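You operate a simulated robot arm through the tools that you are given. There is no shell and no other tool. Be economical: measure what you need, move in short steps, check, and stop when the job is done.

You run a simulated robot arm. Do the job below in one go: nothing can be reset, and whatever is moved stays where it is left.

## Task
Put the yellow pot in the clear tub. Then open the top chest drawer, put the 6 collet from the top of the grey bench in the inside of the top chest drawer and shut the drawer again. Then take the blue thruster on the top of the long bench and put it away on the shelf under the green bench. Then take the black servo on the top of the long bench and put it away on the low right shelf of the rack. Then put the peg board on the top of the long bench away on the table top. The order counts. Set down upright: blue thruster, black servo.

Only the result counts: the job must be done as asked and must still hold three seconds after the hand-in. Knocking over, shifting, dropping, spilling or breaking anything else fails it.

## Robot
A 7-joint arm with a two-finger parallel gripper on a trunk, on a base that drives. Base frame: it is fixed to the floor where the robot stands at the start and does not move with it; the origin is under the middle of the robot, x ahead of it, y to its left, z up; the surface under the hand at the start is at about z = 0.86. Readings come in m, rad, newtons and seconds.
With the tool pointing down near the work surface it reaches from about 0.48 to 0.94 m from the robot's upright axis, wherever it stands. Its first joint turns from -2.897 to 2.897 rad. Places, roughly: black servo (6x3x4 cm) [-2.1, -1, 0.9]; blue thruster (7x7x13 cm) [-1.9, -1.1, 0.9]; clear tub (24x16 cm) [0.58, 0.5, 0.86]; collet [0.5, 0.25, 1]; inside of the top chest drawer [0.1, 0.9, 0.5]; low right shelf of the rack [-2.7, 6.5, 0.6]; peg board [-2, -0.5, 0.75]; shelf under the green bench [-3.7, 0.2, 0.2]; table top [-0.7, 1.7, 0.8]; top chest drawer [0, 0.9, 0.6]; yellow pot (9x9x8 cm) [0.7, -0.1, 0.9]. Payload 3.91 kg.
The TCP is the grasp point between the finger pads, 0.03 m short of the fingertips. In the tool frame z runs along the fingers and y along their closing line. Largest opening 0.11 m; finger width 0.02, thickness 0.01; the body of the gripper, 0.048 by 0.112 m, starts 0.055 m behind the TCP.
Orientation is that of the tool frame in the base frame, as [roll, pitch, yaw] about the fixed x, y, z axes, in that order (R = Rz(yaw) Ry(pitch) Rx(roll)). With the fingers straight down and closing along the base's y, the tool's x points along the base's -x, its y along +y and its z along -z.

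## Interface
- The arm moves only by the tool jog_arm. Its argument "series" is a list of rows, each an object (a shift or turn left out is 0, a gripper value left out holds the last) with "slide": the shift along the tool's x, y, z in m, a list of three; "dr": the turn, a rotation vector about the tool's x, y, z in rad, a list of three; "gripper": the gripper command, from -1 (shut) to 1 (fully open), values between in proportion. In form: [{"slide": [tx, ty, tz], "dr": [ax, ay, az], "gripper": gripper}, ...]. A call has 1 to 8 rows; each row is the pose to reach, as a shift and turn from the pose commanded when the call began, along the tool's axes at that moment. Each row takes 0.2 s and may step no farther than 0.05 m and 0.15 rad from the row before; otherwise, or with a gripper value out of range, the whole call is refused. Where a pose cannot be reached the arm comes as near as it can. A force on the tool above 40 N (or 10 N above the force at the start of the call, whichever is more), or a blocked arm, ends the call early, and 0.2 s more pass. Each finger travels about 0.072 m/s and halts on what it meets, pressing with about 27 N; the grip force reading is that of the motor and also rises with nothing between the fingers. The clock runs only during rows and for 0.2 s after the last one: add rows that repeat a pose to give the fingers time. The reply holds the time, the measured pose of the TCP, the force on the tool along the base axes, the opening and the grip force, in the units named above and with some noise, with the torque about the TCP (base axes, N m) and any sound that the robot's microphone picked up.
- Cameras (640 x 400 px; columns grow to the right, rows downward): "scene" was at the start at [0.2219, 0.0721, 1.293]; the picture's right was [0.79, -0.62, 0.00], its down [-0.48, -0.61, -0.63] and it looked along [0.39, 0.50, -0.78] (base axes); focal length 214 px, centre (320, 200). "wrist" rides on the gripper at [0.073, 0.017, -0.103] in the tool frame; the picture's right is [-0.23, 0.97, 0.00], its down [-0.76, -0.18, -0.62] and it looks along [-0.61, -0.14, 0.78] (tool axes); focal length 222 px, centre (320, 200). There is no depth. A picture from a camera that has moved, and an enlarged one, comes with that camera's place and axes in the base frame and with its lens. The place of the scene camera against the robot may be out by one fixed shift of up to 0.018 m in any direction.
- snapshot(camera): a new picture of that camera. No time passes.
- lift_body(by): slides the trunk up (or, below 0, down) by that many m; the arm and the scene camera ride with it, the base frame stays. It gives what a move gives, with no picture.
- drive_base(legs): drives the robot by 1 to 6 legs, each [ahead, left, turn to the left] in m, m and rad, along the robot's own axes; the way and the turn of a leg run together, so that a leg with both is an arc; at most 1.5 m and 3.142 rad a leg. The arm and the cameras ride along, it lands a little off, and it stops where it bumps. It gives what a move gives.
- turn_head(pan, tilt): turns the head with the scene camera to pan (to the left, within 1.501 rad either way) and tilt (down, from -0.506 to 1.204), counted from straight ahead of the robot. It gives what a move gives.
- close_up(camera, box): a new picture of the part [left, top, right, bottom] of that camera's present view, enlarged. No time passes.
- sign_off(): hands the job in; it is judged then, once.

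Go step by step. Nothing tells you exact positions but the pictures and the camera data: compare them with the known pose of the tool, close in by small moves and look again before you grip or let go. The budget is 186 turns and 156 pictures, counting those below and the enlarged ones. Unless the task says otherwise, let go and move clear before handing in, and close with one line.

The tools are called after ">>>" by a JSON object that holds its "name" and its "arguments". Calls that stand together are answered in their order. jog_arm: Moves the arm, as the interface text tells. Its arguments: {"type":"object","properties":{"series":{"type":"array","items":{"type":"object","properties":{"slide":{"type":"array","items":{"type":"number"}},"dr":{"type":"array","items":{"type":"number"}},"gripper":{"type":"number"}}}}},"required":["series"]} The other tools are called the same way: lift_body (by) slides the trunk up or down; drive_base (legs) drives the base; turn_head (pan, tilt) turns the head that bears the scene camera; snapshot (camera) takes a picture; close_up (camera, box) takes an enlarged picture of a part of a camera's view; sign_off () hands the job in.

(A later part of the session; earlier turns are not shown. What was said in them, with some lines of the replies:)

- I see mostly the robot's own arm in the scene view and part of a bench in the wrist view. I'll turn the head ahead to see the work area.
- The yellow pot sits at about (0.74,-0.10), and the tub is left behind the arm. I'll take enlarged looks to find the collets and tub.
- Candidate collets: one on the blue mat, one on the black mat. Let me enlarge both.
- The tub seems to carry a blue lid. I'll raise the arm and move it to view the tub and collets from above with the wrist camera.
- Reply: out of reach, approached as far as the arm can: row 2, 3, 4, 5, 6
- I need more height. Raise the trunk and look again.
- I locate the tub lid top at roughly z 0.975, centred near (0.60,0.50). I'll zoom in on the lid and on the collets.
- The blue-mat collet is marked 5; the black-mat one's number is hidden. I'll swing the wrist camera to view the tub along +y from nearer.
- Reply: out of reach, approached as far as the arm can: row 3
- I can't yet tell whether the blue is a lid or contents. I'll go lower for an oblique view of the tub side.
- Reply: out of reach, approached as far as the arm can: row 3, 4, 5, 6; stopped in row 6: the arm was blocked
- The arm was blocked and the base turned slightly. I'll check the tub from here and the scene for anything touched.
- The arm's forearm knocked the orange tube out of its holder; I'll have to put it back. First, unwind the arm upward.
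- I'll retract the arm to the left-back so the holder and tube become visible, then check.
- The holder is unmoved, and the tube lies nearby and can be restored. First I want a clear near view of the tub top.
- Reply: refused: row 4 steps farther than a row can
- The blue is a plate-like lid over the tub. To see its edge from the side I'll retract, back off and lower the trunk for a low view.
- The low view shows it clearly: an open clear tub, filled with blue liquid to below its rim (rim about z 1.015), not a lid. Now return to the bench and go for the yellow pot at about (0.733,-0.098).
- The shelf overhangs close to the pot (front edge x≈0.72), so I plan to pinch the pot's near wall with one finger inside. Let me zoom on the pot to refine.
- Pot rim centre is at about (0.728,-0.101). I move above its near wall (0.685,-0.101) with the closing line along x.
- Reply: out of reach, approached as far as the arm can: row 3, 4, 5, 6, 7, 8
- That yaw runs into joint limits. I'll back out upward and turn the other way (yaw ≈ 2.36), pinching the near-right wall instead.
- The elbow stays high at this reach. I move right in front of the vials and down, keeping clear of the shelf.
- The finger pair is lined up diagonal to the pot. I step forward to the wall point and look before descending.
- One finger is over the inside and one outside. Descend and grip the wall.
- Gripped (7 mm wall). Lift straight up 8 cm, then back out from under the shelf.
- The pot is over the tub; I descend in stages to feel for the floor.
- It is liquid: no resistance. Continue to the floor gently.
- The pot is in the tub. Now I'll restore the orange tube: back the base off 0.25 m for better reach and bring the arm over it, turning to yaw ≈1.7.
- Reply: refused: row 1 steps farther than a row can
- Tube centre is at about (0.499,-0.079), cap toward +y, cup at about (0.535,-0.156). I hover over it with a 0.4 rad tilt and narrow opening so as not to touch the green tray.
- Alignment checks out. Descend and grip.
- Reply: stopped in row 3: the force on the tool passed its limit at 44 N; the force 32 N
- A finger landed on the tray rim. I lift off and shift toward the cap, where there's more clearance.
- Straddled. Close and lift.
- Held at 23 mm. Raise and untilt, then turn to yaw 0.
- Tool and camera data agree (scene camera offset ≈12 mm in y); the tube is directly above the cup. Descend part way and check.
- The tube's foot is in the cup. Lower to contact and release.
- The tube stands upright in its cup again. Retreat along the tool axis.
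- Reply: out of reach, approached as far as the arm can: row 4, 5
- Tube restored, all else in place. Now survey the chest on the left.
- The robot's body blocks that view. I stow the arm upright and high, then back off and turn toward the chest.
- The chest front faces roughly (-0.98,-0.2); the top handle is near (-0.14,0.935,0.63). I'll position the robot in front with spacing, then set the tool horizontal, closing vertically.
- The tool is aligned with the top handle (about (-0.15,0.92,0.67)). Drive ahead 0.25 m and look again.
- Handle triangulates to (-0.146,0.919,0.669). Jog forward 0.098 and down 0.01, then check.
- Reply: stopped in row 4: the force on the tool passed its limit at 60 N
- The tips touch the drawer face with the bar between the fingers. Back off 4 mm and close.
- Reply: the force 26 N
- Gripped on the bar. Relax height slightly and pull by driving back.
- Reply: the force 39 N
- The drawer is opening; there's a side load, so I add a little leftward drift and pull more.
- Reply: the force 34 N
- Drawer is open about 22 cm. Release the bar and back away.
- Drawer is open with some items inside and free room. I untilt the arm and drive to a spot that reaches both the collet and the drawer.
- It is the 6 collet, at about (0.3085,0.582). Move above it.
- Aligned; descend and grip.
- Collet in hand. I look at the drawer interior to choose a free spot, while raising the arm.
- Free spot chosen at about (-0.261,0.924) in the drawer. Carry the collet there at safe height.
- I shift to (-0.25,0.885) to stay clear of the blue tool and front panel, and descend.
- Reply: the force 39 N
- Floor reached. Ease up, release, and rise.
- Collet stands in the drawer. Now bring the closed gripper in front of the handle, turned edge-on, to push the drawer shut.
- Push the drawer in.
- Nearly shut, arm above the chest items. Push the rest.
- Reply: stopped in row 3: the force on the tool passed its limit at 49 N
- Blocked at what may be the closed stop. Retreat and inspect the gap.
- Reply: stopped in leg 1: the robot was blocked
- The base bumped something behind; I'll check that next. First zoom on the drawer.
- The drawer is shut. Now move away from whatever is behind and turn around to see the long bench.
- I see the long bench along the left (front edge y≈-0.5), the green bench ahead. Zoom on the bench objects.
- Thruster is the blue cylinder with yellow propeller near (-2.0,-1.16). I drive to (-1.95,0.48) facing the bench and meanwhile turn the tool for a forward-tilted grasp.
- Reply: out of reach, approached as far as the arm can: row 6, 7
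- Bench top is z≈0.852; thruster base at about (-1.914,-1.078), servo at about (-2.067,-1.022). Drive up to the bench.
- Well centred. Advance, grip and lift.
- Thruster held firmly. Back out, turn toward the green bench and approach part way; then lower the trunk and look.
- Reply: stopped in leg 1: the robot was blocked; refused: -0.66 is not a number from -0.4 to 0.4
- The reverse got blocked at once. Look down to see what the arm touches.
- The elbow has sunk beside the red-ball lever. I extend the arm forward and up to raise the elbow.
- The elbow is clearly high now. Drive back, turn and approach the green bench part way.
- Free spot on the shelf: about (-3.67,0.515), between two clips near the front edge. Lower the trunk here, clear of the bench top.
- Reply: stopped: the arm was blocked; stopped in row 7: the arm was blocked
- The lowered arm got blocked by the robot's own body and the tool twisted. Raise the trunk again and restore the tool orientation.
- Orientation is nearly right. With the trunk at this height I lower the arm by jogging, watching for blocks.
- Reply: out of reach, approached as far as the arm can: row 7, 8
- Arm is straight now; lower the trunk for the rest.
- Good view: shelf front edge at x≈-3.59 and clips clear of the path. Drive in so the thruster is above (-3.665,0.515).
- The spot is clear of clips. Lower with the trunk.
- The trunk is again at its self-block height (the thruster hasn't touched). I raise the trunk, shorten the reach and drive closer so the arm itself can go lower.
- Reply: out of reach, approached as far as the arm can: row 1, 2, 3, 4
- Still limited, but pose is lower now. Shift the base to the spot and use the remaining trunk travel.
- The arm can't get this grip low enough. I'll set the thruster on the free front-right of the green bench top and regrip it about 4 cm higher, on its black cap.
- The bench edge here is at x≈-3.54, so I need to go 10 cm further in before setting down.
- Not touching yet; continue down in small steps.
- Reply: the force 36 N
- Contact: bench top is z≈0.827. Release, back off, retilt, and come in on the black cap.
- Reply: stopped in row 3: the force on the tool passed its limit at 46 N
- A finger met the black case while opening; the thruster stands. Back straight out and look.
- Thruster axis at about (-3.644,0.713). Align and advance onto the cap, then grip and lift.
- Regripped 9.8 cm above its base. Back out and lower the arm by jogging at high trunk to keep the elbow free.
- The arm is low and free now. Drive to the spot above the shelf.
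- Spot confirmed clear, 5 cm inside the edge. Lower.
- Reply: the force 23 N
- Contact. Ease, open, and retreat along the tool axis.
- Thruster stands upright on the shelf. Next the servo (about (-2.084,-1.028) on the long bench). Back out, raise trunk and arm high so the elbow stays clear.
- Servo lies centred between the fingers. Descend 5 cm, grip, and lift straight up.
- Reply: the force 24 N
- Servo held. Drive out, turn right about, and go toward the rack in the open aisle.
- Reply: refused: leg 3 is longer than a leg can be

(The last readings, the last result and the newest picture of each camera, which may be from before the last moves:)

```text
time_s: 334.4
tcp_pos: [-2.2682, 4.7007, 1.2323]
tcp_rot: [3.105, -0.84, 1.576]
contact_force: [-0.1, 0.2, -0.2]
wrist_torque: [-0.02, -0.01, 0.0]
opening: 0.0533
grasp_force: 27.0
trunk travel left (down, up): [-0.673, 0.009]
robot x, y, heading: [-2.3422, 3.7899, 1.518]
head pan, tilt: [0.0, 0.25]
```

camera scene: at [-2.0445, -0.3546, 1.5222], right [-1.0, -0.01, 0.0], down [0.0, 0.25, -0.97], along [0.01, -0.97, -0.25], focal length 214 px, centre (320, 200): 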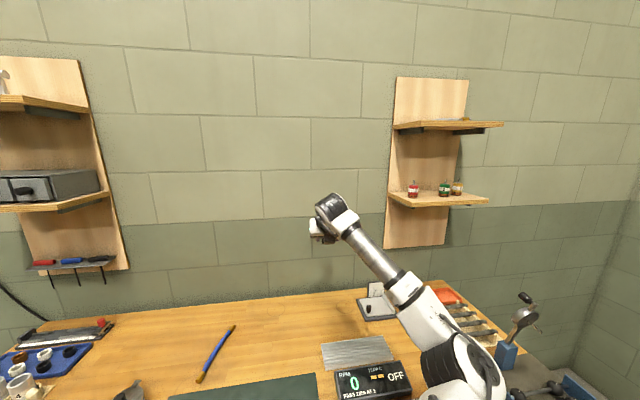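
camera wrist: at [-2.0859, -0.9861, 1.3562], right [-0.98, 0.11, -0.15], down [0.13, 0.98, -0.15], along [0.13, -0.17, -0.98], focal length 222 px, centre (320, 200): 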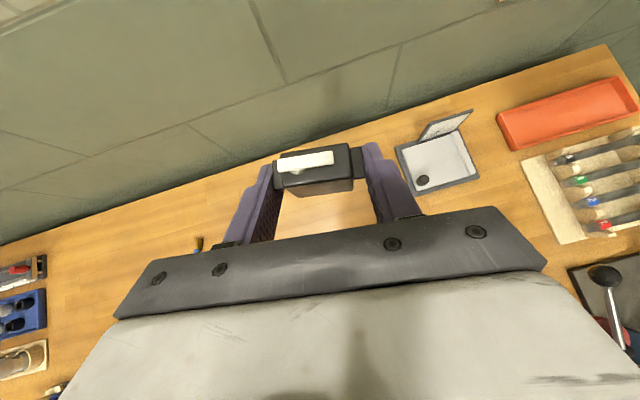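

>>> {"name": "snapshot", "arguments": {"camera": "scene"}}

```text
8 pictures are left
camera scene: at [-2.3226, 4.0678, 1.5223], right [1.0, -0.05, 0.0], down [-0.01, -0.25, -0.97], along [0.05, 0.97, -0.25], focal length 214 px, centre (320, 200)
```

scene: 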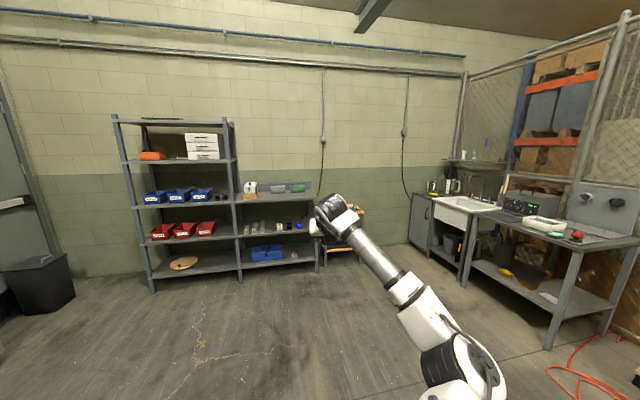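

>>> {"name": "close_up", "arguments": {"camera": "scene", "box": [225, 175, 345, 290]}}

```text
3.48 times, centred on (285, 232) of scene
camera zoom: at [-2.3226, 4.0678, 1.5223], right [1.0, -0.05, 0.0], down [-0.01, -0.25, -0.97], along [0.05, 0.97, -0.25], focal length 746 px, centre (442, 87)
```

zoom: 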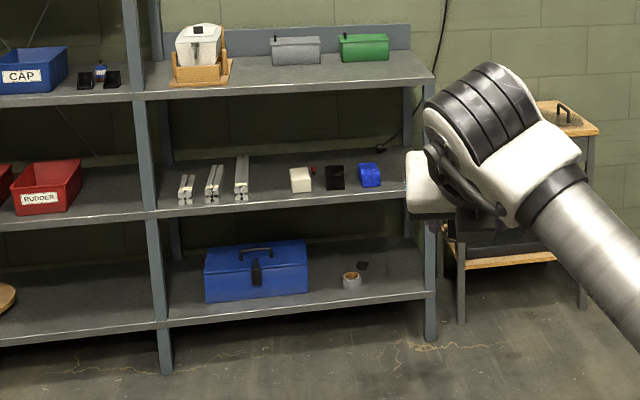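

Target shelf is the right bay's shelf at z≈0.56. Free gap between the rods and the white block, near (-2.775,6.33). Approach perpendicular to the shelf and lower.

>>> {"name": "drive_base", "arguments": {"legs": [[0, 0, 0.23], [1.299, 0.003, 0]]}}

>>> {"name": "lift_body", "arguments": {"by": -0.4}}

>>> {"name": "jog_arm", "arguments": {"series": [{"slide": [-0.03, 0, 0.027], "gripper": -1}, {"slide": [-0.06, 0, 0.054], "gripper": -1}, {"slide": [-0.09, 0, 0.081], "gripper": -1}, {"slide": [-0.119, 0, 0.107], "gripper": -1}]}}

```text
time_s: 341.7
tcp_pos: [-2.7335, 5.9665, 1.2319]
tcp_rot: [3.106, -0.84, 1.825]
contact_force: [-0.9, -0.3, 0.4]
wrist_torque: [0.02, 0.01, -0.02]
opening: 0.0533
grasp_force: 27.0
trunk travel left (down, up): [-0.673, 0.009]
robot x, y, heading: [-2.5803, 5.0668, 1.762]
head pan, tilt: [0.0, 0.25]
```

```text
time_s: 345.6
tcp_pos: [-2.734, 5.9654, 0.8322]
tcp_rot: [3.106, -0.839, 1.823]
contact_force: [-0.6, 0.0, -0.3]
wrist_torque: [0.03, 0.0, 0.02]
opening: 0.0532
grasp_force: 27.4
trunk travel left (down, up): [-0.273, 0.409]
robot x, y, heading: [-2.5872, 5.0689, 1.768]
head pan, tilt: [0.0, 0.25]
```

```text
time_s: 346.6
tcp_pos: [-2.7325, 5.9665, 0.6741]
tcp_rot: [3.106, -0.841, 1.823]
contact_force: [-0.4, 0.4, 0.6]
wrist_torque: [0.0, 0.0, -0.02]
opening: 0.0532
grasp_force: 26.9
trunk travel left (down, up): [-0.273, 0.409]
robot x, y, heading: [-2.5813, 5.0689, 1.765]
head pan, tilt: [0.0, 0.25]
```

>>> {"name": "drive_base", "arguments": {"legs": [[0.15, 0, 0]]}}

>>> {"name": "snapshot", "arguments": {"camera": "wrist"}}

```text
time_s: 347.9
tcp_pos: [-2.7623, 6.1112, 0.6745]
tcp_rot: [3.106, -0.839, 1.826]
contact_force: [-0.2, 0.6, -0.2]
wrist_torque: [0.03, 0.03, 0.0]
opening: 0.0531
grasp_force: 26.6
trunk travel left (down, up): [-0.273, 0.409]
robot x, y, heading: [-2.611, 5.2106, 1.766]
head pan, tilt: [0.0, 0.25]
```

```text
6 pictures are left
camera wrist: at [-2.7422, 6.0861, 0.7968], right [0.99, 0.07, -0.15], down [0.05, -0.99, -0.15], along [-0.16, 0.15, -0.98], focal length 222 px, centre (320, 200)
```

wrist: 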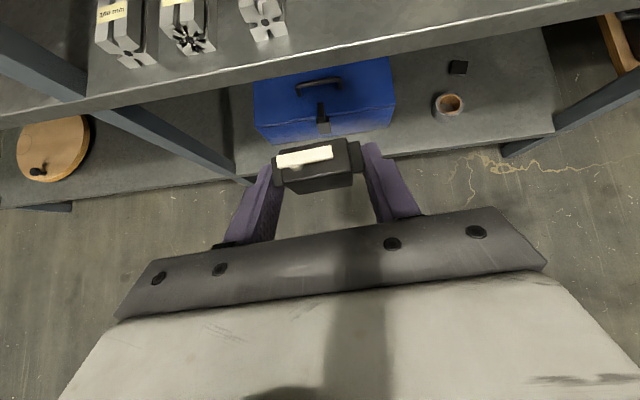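

I see the rods' front ends; servo goes to about (-2.772,6.35). Drive in and lower gently.

>>> {"name": "drive_base", "arguments": {"legs": [[0, -0.038, 0], [0.223, 0, 0]]}}

>>> {"name": "lift_body", "arguments": {"by": -0.055}}

>>> {"name": "snapshot", "arguments": {"camera": "wrist"}}

```text
time_s: 350.2
tcp_pos: [-2.7662, 6.339, 0.6741]
tcp_rot: [3.107, -0.84, 1.822]
contact_force: [0.6, 0.0, -0.4]
wrist_torque: [0.0, 0.0, 0.0]
opening: 0.0533
grasp_force: 27.5
trunk travel left (down, up): [-0.273, 0.409]
robot x, y, heading: [-2.618, 5.4393, 1.765]
head pan, tilt: [0.0, 0.25]
```

```text
time_s: 351.2
tcp_pos: [-2.7651, 6.3381, 0.6191]
tcp_rot: [3.107, -0.84, 1.821]
contact_force: [-0.6, 0.0, -0.5]
wrist_torque: [0.0, 0.02, 0.05]
opening: 0.0534
grasp_force: 27.9
trunk travel left (down, up): [-0.218, 0.464]
robot x, y, heading: [-2.6195, 5.4393, 1.765]
head pan, tilt: [0.0, 0.25]
```

```text
5 pictures are left
camera wrist: at [-2.7465, 6.3136, 0.7419], right [0.99, 0.07, -0.15], down [0.05, -0.99, -0.15], along [-0.16, 0.15, -0.98], focal length 222 px, centre (320, 200)
```

wrist: 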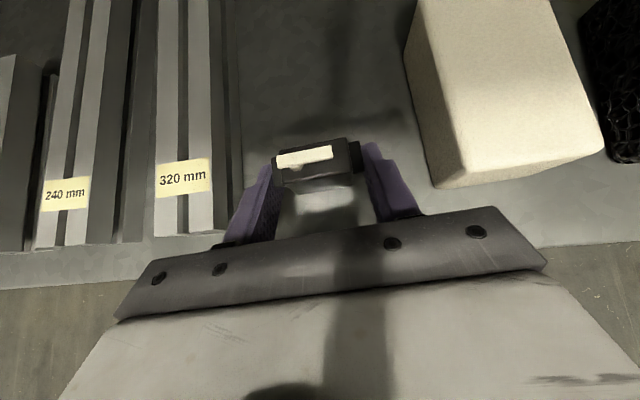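

Centred between rod and block. Lower the last bit, release narrowly, and retreat.

>>> {"name": "jog_arm", "arguments": {"series": [{"slide": [-0.006, 0, 0.0053], "gripper": -1}, {"slide": [-0.0112, 0, 0.01], "gripper": -1}, {"slide": [-0.015, 0, 0.0134], "gripper": -1}, {"slide": [-0.0186, 0, 0.0167], "gripper": -1}]}}

```text
time_s: 352.2
tcp_pos: [-2.7657, 6.3391, 0.6088]
tcp_rot: [3.11, -0.866, 1.823]
contact_force: [-1.1, 2.4, 15.9]
wrist_torque: [0.16, 0.04, -0.03]
opening: 0.0534
grasp_force: 26.9
trunk travel left (down, up): [-0.218, 0.464]
robot x, y, heading: [-2.6175, 5.4439, 1.769]
head pan, tilt: [0.0, 0.25]
stopped in row 4: the force on the tool passed its limit at 43 N (the readings are from after the stop); the commanded pose is now the measured one
```

>>> {"name": "jog_arm", "arguments": {"series": [{"slide": [0.0015, 0, -0.0013], "dr": [0, -0.024, 0], "gripper": -1}, {"slide": [0.0015, 0, -0.0013], "dr": [0, -0.024, 0], "gripper": 0.1}, {"slide": [0.0015, 0, -0.0013], "dr": [0, -0.024, 0], "gripper": 0.25}, {"slide": [0.0015, 0, -0.03], "dr": [0, -0.024, 0], "gripper": 0.25}, {"slide": [0.0015, 0, -0.07], "dr": [0, -0.024, 0], "gripper": 0.25}, {"slide": [0.0015, 0, -0.11], "dr": [0, -0.024, 0], "gripper": 0.25}]}}

>>> {"name": "snapshot", "arguments": {"camera": "wrist"}}

```text
time_s: 353.6
tcp_pos: [-2.7494, 6.2578, 0.6749]
tcp_rot: [3.11, -0.83, 1.82]
contact_force: [-0.4, 0.7, 0.0]
wrist_torque: [-0.02, 0.01, 0.03]
opening: 0.0687
grasp_force: 0.0
trunk travel left (down, up): [-0.218, 0.464]
robot x, y, heading: [-2.6205, 5.4411, 1.769]
head pan, tilt: [0.0, 0.25]
```

```text
4 pictures are left
camera wrist: at [-2.7297, 6.2343, 0.798], right [0.99, 0.07, -0.15], down [0.05, -0.99, -0.14], along [-0.16, 0.14, -0.98], focal length 222 px, centre (320, 200)
```

wrist: 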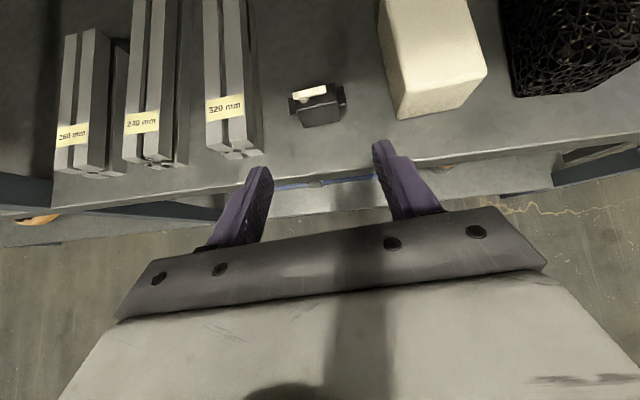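

Servo stands on the rack shelf. Only four pictures remain, so I plan the peg board carefully (centre ≈(-1.905,-0.607), long axis (0.988,0.153), width 8 cm). Back out, raise, and bring the tool vertical.

>>> {"name": "drive_base", "arguments": {"legs": [[-0.9, 0, 0]]}}

>>> {"name": "lift_body", "arguments": {"by": 0.4}}

>>> {"name": "lift_body", "arguments": {"by": 0.06}}

>>> {"name": "jog_arm", "arguments": {"series": [{"dr": [0, -0.138, 0], "gripper": 1}, {"dr": [0, -0.277, 0]}, {"dr": [0, -0.415, 0]}, {"dr": [0, -0.553, 0]}, {"dr": [0, -0.692, 0]}, {"dr": [0, -0.83, 0]}]}}

>>> {"name": "jog_arm", "arguments": {"series": [{"slide": [-0.015, 0, 0], "dr": [0, 0, -0.14]}, {"slide": [-0.03, 0, 0], "dr": [0, 0, -0.28]}, {"slide": [-0.045, 0, 0], "dr": [0, 0, -0.42]}, {"slide": [-0.06, 0, 0], "dr": [0, 0, -0.56]}, {"slide": [-0.075, 0, 0], "dr": [0, 0, -0.7]}, {"slide": [-0.09, 0, 0], "dr": [0, 0, -0.835]}]}}

>>> {"name": "jog_arm", "arguments": {"series": [{"dr": [0, 0, -0.14]}, {"dr": [0, 0, -0.28]}, {"dr": [0, 0, -0.42]}, {"dr": [0, 0, -0.56]}, {"dr": [0, 0, -0.7]}, {"dr": [0, 0, -0.835]}]}}

```text
time_s: 358.3
tcp_pos: [-2.578, 5.3829, 0.6758]
tcp_rot: [3.112, -0.833, 1.824]
contact_force: [0.6, 0.0, 0.4]
wrist_torque: [-0.01, 0.0, 0.03]
opening: 0.0685
grasp_force: 0.0
trunk travel left (down, up): [-0.218, 0.464]
robot x, y, heading: [-2.4469, 4.5658, 1.767]
head pan, tilt: [0.0, 0.25]
```

```text
time_s: 362.1
tcp_pos: [-2.5778, 5.3814, 1.0745]
tcp_rot: [3.111, -0.832, 1.824]
contact_force: [0.4, 0.8, 1.0]
wrist_torque: [-0.02, -0.02, -0.01]
opening: 0.0688
grasp_force: 0.1
trunk travel left (down, up): [-0.618, 0.064]
robot x, y, heading: [-2.4416, 4.5608, 1.768]
head pan, tilt: [0.0, 0.25]
```

```text
time_s: 363.1
tcp_pos: [-2.5769, 5.3817, 1.1351]
tcp_rot: [3.112, -0.83, 1.824]
contact_force: [0.4, -0.2, -1.3]
wrist_torque: [0.0, -0.02, -0.02]
opening: 0.0686
grasp_force: 0.0
trunk travel left (down, up): [-0.678, 0.004]
robot x, y, heading: [-2.4426, 4.5651, 1.767]
head pan, tilt: [0.0, 0.25]
```

```text
time_s: 364.6
tcp_pos: [-2.5774, 5.3811, 1.1366]
tcp_rot: [3.122, 0.001, 1.801]
contact_force: [0.3, 0.4, 1.0]
wrist_torque: [0.01, -0.04, -0.01]
opening: 0.11
grasp_force: 0.0
trunk travel left (down, up): [-0.678, 0.004]
robot x, y, heading: [-2.4467, 4.561, 1.769]
head pan, tilt: [0.0, 0.25]
```

```text
time_s: 365.9
tcp_pos: [-2.5564, 5.2932, 1.136]
tcp_rot: [3.127, 0.015, 2.637]
contact_force: [0.6, 0.1, -0.3]
wrist_torque: [-0.01, 0.02, -0.02]
opening: 0.1101
grasp_force: 0.0
trunk travel left (down, up): [-0.678, 0.004]
robot x, y, heading: [-2.4418, 4.5607, 1.763]
head pan, tilt: [0.0, 0.25]
```

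```text
time_s: 367.4
tcp_pos: [-2.5579, 5.2946, 1.1366]
tcp_rot: [3.142, 0.021, -2.808]
contact_force: [1.4, 0.9, -1.1]
wrist_torque: [0.0, 0.04, -0.01]
opening: 0.1099
grasp_force: 0.1
trunk travel left (down, up): [-0.678, 0.004]
robot x, y, heading: [-2.4427, 4.5643, 1.762]
head pan, tilt: [0.0, 0.25]
```

>>> {"name": "drive_base", "arguments": {"legs": [[-1.2, 0.065, 0], [-1.2, 0.065, 0], [-1.19, 0.065, 0], [0, 0, 2.95]]}}

```text
time_s: 392.1
tcp_pos: [-1.8698, 0.2482, 1.1368]
tcp_rot: [-3.141, 0.022, 0.208]
contact_force: [0.5, 0.0, -0.6]
wrist_torque: [0.0, 0.0, 0.0]
opening: 0.11
grasp_force: 0.0
trunk travel left (down, up): [-0.678, 0.004]
robot x, y, heading: [-1.892, 0.9867, -1.495]
head pan, tilt: [0.0, 0.25]
```

>>> {"name": "drive_base", "arguments": {"legs": [[0, 0, -0.07], [0.855, 0.012, 0]]}}

>>> {"name": "snapshot", "arguments": {"camera": "wrist"}}

```text
time_s: 397.0
tcp_pos: [-1.9063, -0.5909, 1.1357]
tcp_rot: [3.141, 0.021, 0.135]
contact_force: [0.2, -1.1, -0.8]
wrist_torque: [0.01, -0.02, -0.02]
opening: 0.11
grasp_force: 0.0
trunk travel left (down, up): [-0.678, 0.004]
robot x, y, heading: [-1.875, 0.1465, -1.568]
head pan, tilt: [0.0, 0.25]
```

```text
3 pictures are left
camera wrist: at [-1.8313, -0.5983, 1.237], right [-0.09, -1.0, 0.0], down [-0.77, 0.07, 0.64], along [-0.64, 0.06, -0.77], focal length 222 px, centre (320, 200)
```

wrist: 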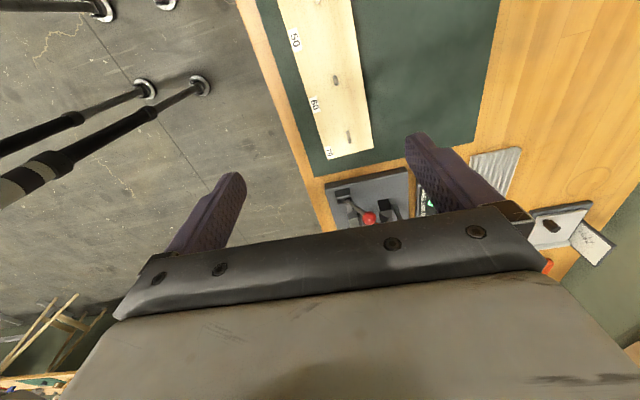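

Board centre (-1.905,-0.611), angle 0.187 rad, width ≈9 cm. Align, descend, and grip across its width.

>>> {"name": "jog_arm", "arguments": {"series": [{"slide": [-0.002, 0.01, 0.04], "dr": [0, 0, -0.05]}, {"slide": [-0.002, 0.02, 0.085], "dr": [0, 0, -0.05]}, {"slide": [-0.002, 0.02, 0.13], "dr": [0, 0, -0.05]}, {"slide": [-0.002, 0.02, 0.175], "dr": [0, 0, -0.05]}, {"slide": [-0.002, 0.02, 0.21], "dr": [0, 0, -0.05]}, {"slide": [-0.002, 0.02, 0.232], "dr": [0, 0, -0.05]}, {"slide": [-0.002, 0.02, 0.2435], "dr": [0, 0, -0.05]}]}}

```text
time_s: 398.6
tcp_pos: [-1.9117, -0.6101, 0.8933]
tcp_rot: [-3.139, 0.022, 0.186]
contact_force: [0.0, -0.3, 0.2]
wrist_torque: [-0.01, 0.01, -0.01]
opening: 0.11
grasp_force: 0.1
trunk travel left (down, up): [-0.678, 0.004]
robot x, y, heading: [-1.8773, 0.1494, -1.564]
head pan, tilt: [0.0, 0.25]
```

No contact on the way down; close on the board.

>>> {"name": "jog_arm", "arguments": {"series": [{"gripper": -1}, {"gripper": -1}, {"gripper": -1}, {"gripper": -1}]}}

```text
time_s: 399.6
tcp_pos: [-1.9105, -0.6111, 0.8948]
tcp_rot: [3.142, 0.021, 0.187]
contact_force: [1.2, -5.0, 0.9]
wrist_torque: [-0.44, 0.04, 0.08]
opening: 0.0847
grasp_force: 27.4
trunk travel left (down, up): [-0.678, 0.004]
robot x, y, heading: [-1.8748, 0.1503, -1.566]
head pan, tilt: [0.0, 0.25]
```

>>> {"name": "jog_arm", "arguments": {"series": [{"slide": [0, 0, -0.02], "gripper": -1}, {"slide": [0, 0, -0.06], "gripper": -1}, {"slide": [0, 0, -0.1], "gripper": -1}, {"slide": [0, 0, -0.14], "gripper": -1}, {"slide": [0, 0, -0.18], "gripper": -1}, {"slide": [0, 0, -0.23], "gripper": -1}]}}

```text
time_s: 401.0
tcp_pos: [-1.9065, -0.6107, 1.1246]
tcp_rot: [-3.14, 0.02, 0.186]
contact_force: [-0.4, -0.1, -6.6]
wrist_torque: [0.02, 0.06, -0.01]
opening: 0.0847
grasp_force: 27.0
trunk travel left (down, up): [-0.678, 0.004]
robot x, y, heading: [-1.8786, 0.1491, -1.566]
head pan, tilt: [0.0, 0.25]
```

Board held (≈6.6 N). Route: back off, turn right about to face the table side, shift right along y≈0.1, then advance.

>>> {"name": "drive_base", "arguments": {"legs": [[-0.35, 0, 0], [0, 0, -3.14], [-0.4, 0, 0], [0, -1.35, 0]]}}

```text
time_s: 423.2
tcp_pos: [-0.516, 0.8436, 1.1231]
tcp_rot: [-3.141, 0.021, -2.958]
contact_force: [-0.6, 0.2, -6.4]
wrist_torque: [0.01, -0.08, 0.02]
opening: 0.0848
grasp_force: 27.0
trunk travel left (down, up): [-0.678, 0.004]
robot x, y, heading: [-0.5476, 0.0832, 1.576]
head pan, tilt: [0.0, 0.25]
```

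>>> {"name": "jog_arm", "arguments": {"series": [{"dr": [0, 0, -0.14], "gripper": -1}, {"dr": [0, 0, -0.28], "gripper": -1}, {"dr": [0, 0, -0.42], "gripper": -1}, {"dr": [0, 0, -0.56], "gripper": -1}, {"dr": [0, 0, -0.7], "gripper": -1}, {"dr": [0, 0, -0.84], "gripper": -1}, {"dr": [0, 0, -0.98], "gripper": -1}, {"dr": [0, 0, -1.12], "gripper": -1}]}}

>>> {"name": "jog_arm", "arguments": {"series": [{"dr": [0, 0, -0.14], "gripper": -1}, {"dr": [0, 0, -0.28], "gripper": -1}, {"dr": [0, 0, -0.42], "gripper": -1}, {"dr": [0, 0, -0.47], "gripper": -1}]}}

>>> {"name": "turn_head", "arguments": {"pan": 0.15, "tilt": 0.55}}

>>> {"name": "snapshot", "arguments": {"camera": "scene"}}

```text
time_s: 425.0
tcp_pos: [-0.5165, 0.8425, 1.1223]
tcp_rot: [-3.124, 0.007, -1.835]
contact_force: [0.3, 0.2, -5.3]
wrist_torque: [0.06, 0.0, -0.01]
opening: 0.0848
grasp_force: 26.7
trunk travel left (down, up): [-0.678, 0.004]
robot x, y, heading: [-0.5439, 0.0805, 1.577]
head pan, tilt: [0.0, 0.25]
```

```text
time_s: 426.0
tcp_pos: [-0.5157, 0.841, 1.1225]
tcp_rot: [-3.123, -0.003, -1.364]
contact_force: [-0.3, -0.8, -6.1]
wrist_torque: [0.07, 0.02, -0.02]
opening: 0.0848
grasp_force: 27.0
trunk travel left (down, up): [-0.678, 0.004]
robot x, y, heading: [-0.5465, 0.0847, 1.575]
head pan, tilt: [0.0, 0.25]
```

```text
time_s: 426.8
tcp_pos: [-0.5162, 0.8413, 1.1221]
tcp_rot: [-3.121, -0.002, -1.366]
contact_force: [-0.2, 0.7, -5.0]
wrist_torque: [0.05, -0.01, -0.02]
opening: 0.0849
grasp_force: 27.4
trunk travel left (down, up): [-0.678, 0.004]
robot x, y, heading: [-0.5464, 0.0805, 1.579]
head pan, tilt: [0.15, 0.55]
```

```text
2 pictures are left
camera scene: at [-0.5557, 0.354, 1.4995], right [0.99, 0.15, 0.0], down [0.08, -0.52, -0.85], along [-0.13, 0.84, -0.52], focal length 214 px, centre (320, 200)
```

scene: 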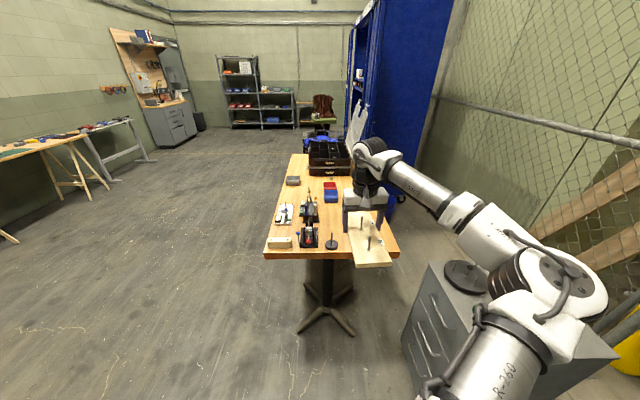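

Table top is z≈0.72; free strip right of the stand and trays, target centre (-0.46,1.40). To keep the elbow off the chest I first slide the arm right, then drive in with the base further left.

>>> {"name": "jog_arm", "arguments": {"series": [{"slide": [0.0067, -0.0446, 0], "gripper": -1}, {"slide": [0.0134, -0.0891, 0], "gripper": -1}, {"slide": [0.02, -0.1337, 0], "gripper": -1}, {"slide": [0.0267, -0.1782, 0], "gripper": -1}, {"slide": [0.0334, -0.2228, 0], "gripper": -1}, {"slide": [0.04, -0.2674, 0], "gripper": -1}, {"slide": [0.0468, -0.312, 0], "gripper": -1}, {"slide": [0.0535, -0.3565, 0], "gripper": -1}]}}

```text
time_s: 428.6
tcp_pos: [-0.3246, 0.8514, 1.1262]
tcp_rot: [-3.12, -0.001, -1.368]
contact_force: [0.1, 0.1, -6.2]
wrist_torque: [0.05, 0.02, -0.01]
opening: 0.0848
grasp_force: 26.8
out of reach, approached as far as the arm can: row 5, 6, 7, 8
trunk travel left (down, up): [-0.678, 0.004]
robot x, y, heading: [-0.5456, 0.0854, 1.572]
head pan, tilt: [0.15, 0.55]
```

>>> {"name": "jog_arm", "arguments": {"series": [{"slide": [-0.007, 0.043, 0], "gripper": -1}, {"slide": [-0.0145, 0.0857, 0], "gripper": -1}, {"slide": [-0.022, 0.1286, 0], "gripper": -1}, {"slide": [-0.029, 0.1715, 0], "gripper": -1}]}}

```text
time_s: 429.6
tcp_pos: [-0.4995, 0.8481, 1.1198]
tcp_rot: [-3.121, -0.003, -1.367]
contact_force: [1.0, -0.3, -5.8]
wrist_torque: [0.07, 0.05, 0.02]
opening: 0.0848
grasp_force: 27.2
trunk travel left (down, up): [-0.678, 0.004]
robot x, y, heading: [-0.548, 0.0824, 1.571]
head pan, tilt: [0.15, 0.55]
```

>>> {"name": "jog_arm", "arguments": {"series": [{"slide": [0.0086, -0.0416, 0], "gripper": -1}, {"slide": [0.0173, -0.0832, 0], "gripper": -1}, {"slide": [0.026, -0.1248, 0], "gripper": -1}, {"slide": [0.0335, -0.161, 0], "gripper": -1}]}}

```text
time_s: 430.6
tcp_pos: [-0.3311, 0.8485, 1.1236]
tcp_rot: [-3.124, -0.001, -1.364]
contact_force: [0.2, -0.3, -5.7]
wrist_torque: [0.09, 0.01, 0.01]
opening: 0.0847
grasp_force: 26.8
trunk travel left (down, up): [-0.678, 0.004]
robot x, y, heading: [-0.5447, 0.0828, 1.572]
head pan, tilt: [0.15, 0.55]
```

>>> {"name": "drive_base", "arguments": {"legs": [[0, 0.129, 0], [0.5515, 0, 0]]}}

>>> {"name": "turn_head", "arguments": {"pan": -0.2, "tilt": 0.75}}

>>> {"name": "snapshot", "arguments": {"camera": "scene"}}

```text
time_s: 435.0
tcp_pos: [-0.4692, 1.4039, 1.1224]
tcp_rot: [-3.121, -0.001, -1.359]
contact_force: [0.8, -0.1, -6.1]
wrist_torque: [0.03, 0.01, 0.01]
opening: 0.0849
grasp_force: 27.5
trunk travel left (down, up): [-0.678, 0.004]
robot x, y, heading: [-0.6807, 0.6376, 1.577]
head pan, tilt: [0.15, 0.55]
```

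```text
time_s: 435.9
tcp_pos: [-0.4695, 1.4048, 1.1233]
tcp_rot: [-3.12, -0.002, -1.36]
contact_force: [0.4, 0.0, -5.1]
wrist_torque: [0.04, -0.01, 0.0]
opening: 0.0846
grasp_force: 26.8
trunk travel left (down, up): [-0.678, 0.004]
robot x, y, heading: [-0.6808, 0.6395, 1.583]
head pan, tilt: [-0.201, 0.75]
```

```text
1 pictures are left
camera scene: at [-0.6613, 0.901, 1.4821], right [0.98, -0.19, 0.0], down [-0.13, -0.67, -0.73], along [0.14, 0.72, -0.68], focal length 214 px, centre (320, 200)
```

scene: 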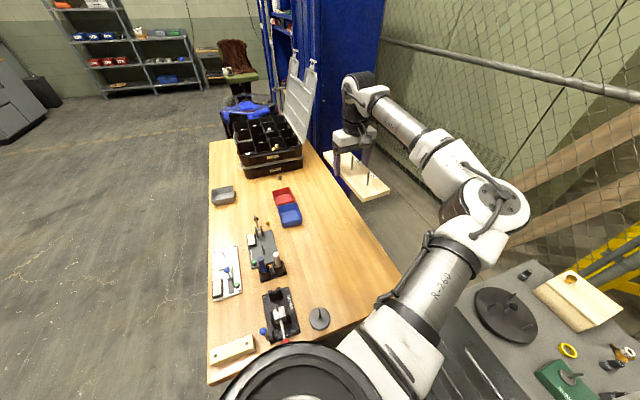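

Landing spot checks out (about 16 cm to the right edge, 18 cm to the trays). Descend by arm to just above the table.

>>> {"name": "jog_arm", "arguments": {"series": [{"slide": [0, 0, 0.045], "gripper": -1}, {"slide": [0, 0, 0.09], "gripper": -1}, {"slide": [0, 0, 0.135], "gripper": -1}, {"slide": [0, 0, 0.18], "gripper": -1}, {"slide": [0, 0, 0.225], "gripper": -1}, {"slide": [0, 0, 0.265], "gripper": -1}, {"slide": [0, 0, 0.3], "gripper": -1}]}}

```text
time_s: 437.5
tcp_pos: [-0.4641, 1.4055, 0.8227]
tcp_rot: [-3.121, -0.001, -1.362]
contact_force: [-0.6, 1.2, -5.6]
wrist_torque: [0.07, 0.0, -0.02]
opening: 0.0848
grasp_force: 26.9
trunk travel left (down, up): [-0.678, 0.004]
robot x, y, heading: [-0.679, 0.6366, 1.584]
head pan, tilt: [-0.201, 0.75]
```

>>> {"name": "jog_arm", "arguments": {"series": [{"slide": [0, 0, 0.012], "gripper": -1}, {"slide": [0, 0, 0.022], "gripper": -1}, {"slide": [0, 0, 0.03], "gripper": -1}, {"slide": [0, 0, 0.037], "gripper": -1}, {"slide": [0, 0, 0.044], "gripper": -1}, {"slide": [0, 0, 0.051], "gripper": -1}]}}

```text
time_s: 438.6
tcp_pos: [-0.4629, 1.4051, 0.7909]
tcp_rot: [-3.121, 0.006, -1.36]
contact_force: [-0.9, -13.0, 25.4]
wrist_torque: [-1.59, 1.33, 0.41]
opening: 0.0851
grasp_force: 27.4
trunk travel left (down, up): [-0.678, 0.004]
robot x, y, heading: [-0.6814, 0.6336, 1.582]
head pan, tilt: [-0.201, 0.75]
stopped in row 5: the force on the tool passed its limit at 48 N (the readings are from after the stop); the commanded pose is now the measured one
```

Contact at TCP 0.791. I use the last picture to confirm the board rests on the table before releasing.

>>> {"name": "close_up", "arguments": {"camera": "scene", "box": [260, 150, 430, 340]}}

```text
2.11 times, centred on (345, 245) of scene
camera zoom: at [-0.6616, 0.8971, 1.4832], right [0.98, -0.19, 0.0], down [-0.13, -0.67, -0.73], along [0.14, 0.72, -0.68], focal length 452 px, centre (267, 105)
```

zoom: 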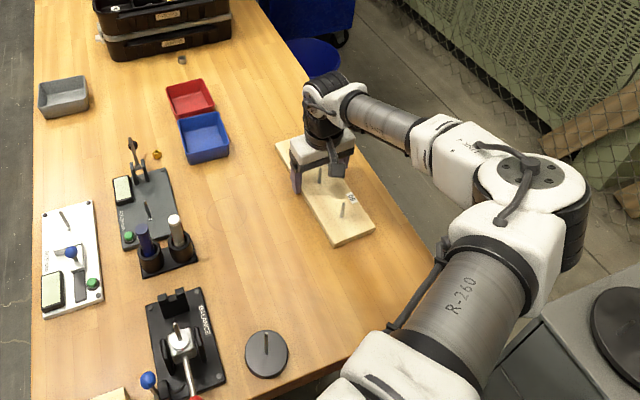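

The board is flat on the free part of the table. Release and rise straight up.

>>> {"name": "jog_arm", "arguments": {"series": [{"slide": [0, 0, -0.002], "gripper": -1}, {"slide": [0, 0, -0.002], "gripper": 0.8}, {"slide": [0, 0, -0.002], "gripper": 1}, {"slide": [0, 0, -0.002], "gripper": 1}, {"slide": [0, 0, -0.03], "gripper": 1}, {"slide": [0, 0, -0.075], "gripper": 1}, {"slide": [0, 0, -0.12], "gripper": 1}, {"slide": [0, 0, -0.165], "gripper": 1}]}}

>>> {"name": "jog_arm", "arguments": {"series": [{"slide": [0, 0, -0.045]}, {"slide": [0, 0, -0.09]}, {"slide": [0, 0, -0.135]}, {"slide": [0, 0, -0.17]}]}}

```text
time_s: 440.4
tcp_pos: [-0.4663, 1.4058, 0.9508]
tcp_rot: [-3.122, 0.003, -1.36]
contact_force: [-0.8, 0.2, -0.1]
wrist_torque: [0.0, -0.03, 0.01]
opening: 0.11
grasp_force: 0.1
trunk travel left (down, up): [-0.678, 0.004]
robot x, y, heading: [-0.6797, 0.6348, 1.577]
head pan, tilt: [-0.201, 0.75]
```

```text
time_s: 441.4
tcp_pos: [-0.4691, 1.4051, 1.1238]
tcp_rot: [-3.12, 0.006, -1.359]
contact_force: [0.1, -0.3, 0.0]
wrist_torque: [-0.02, -0.02, 0.01]
opening: 0.1099
grasp_force: 0.0
trunk travel left (down, up): [-0.678, 0.004]
robot x, y, heading: [-0.6824, 0.6356, 1.584]
head pan, tilt: [-0.201, 0.75]
```

The hand is empty and clear of the board. I back the base off and hand in.

>>> {"name": "drive_base", "arguments": {"legs": [[-0.45, 0, 0]]}}

>>> {"name": "sign_off", "arguments": {}}

```text
time_s: 444.1
tcp_pos: [-0.4632, 0.9609, 1.1227]
tcp_rot: [-3.122, 0.006, -1.362]
contact_force: [0.5, -0.1, 0.2]
wrist_torque: [0.01, 0.02, 0.01]
opening: 0.1099
grasp_force: 0.1
trunk travel left (down, up): [-0.678, 0.004]
robot x, y, heading: [-0.6763, 0.1941, 1.577]
head pan, tilt: [-0.201, 0.75]
```

```text
The job is handed in.
```

The job is handed in with all five parts done in order; early on the arm knocked the orange tube out of its holder on the grey bench, and I stood it back in its cup, which may still count against the result.
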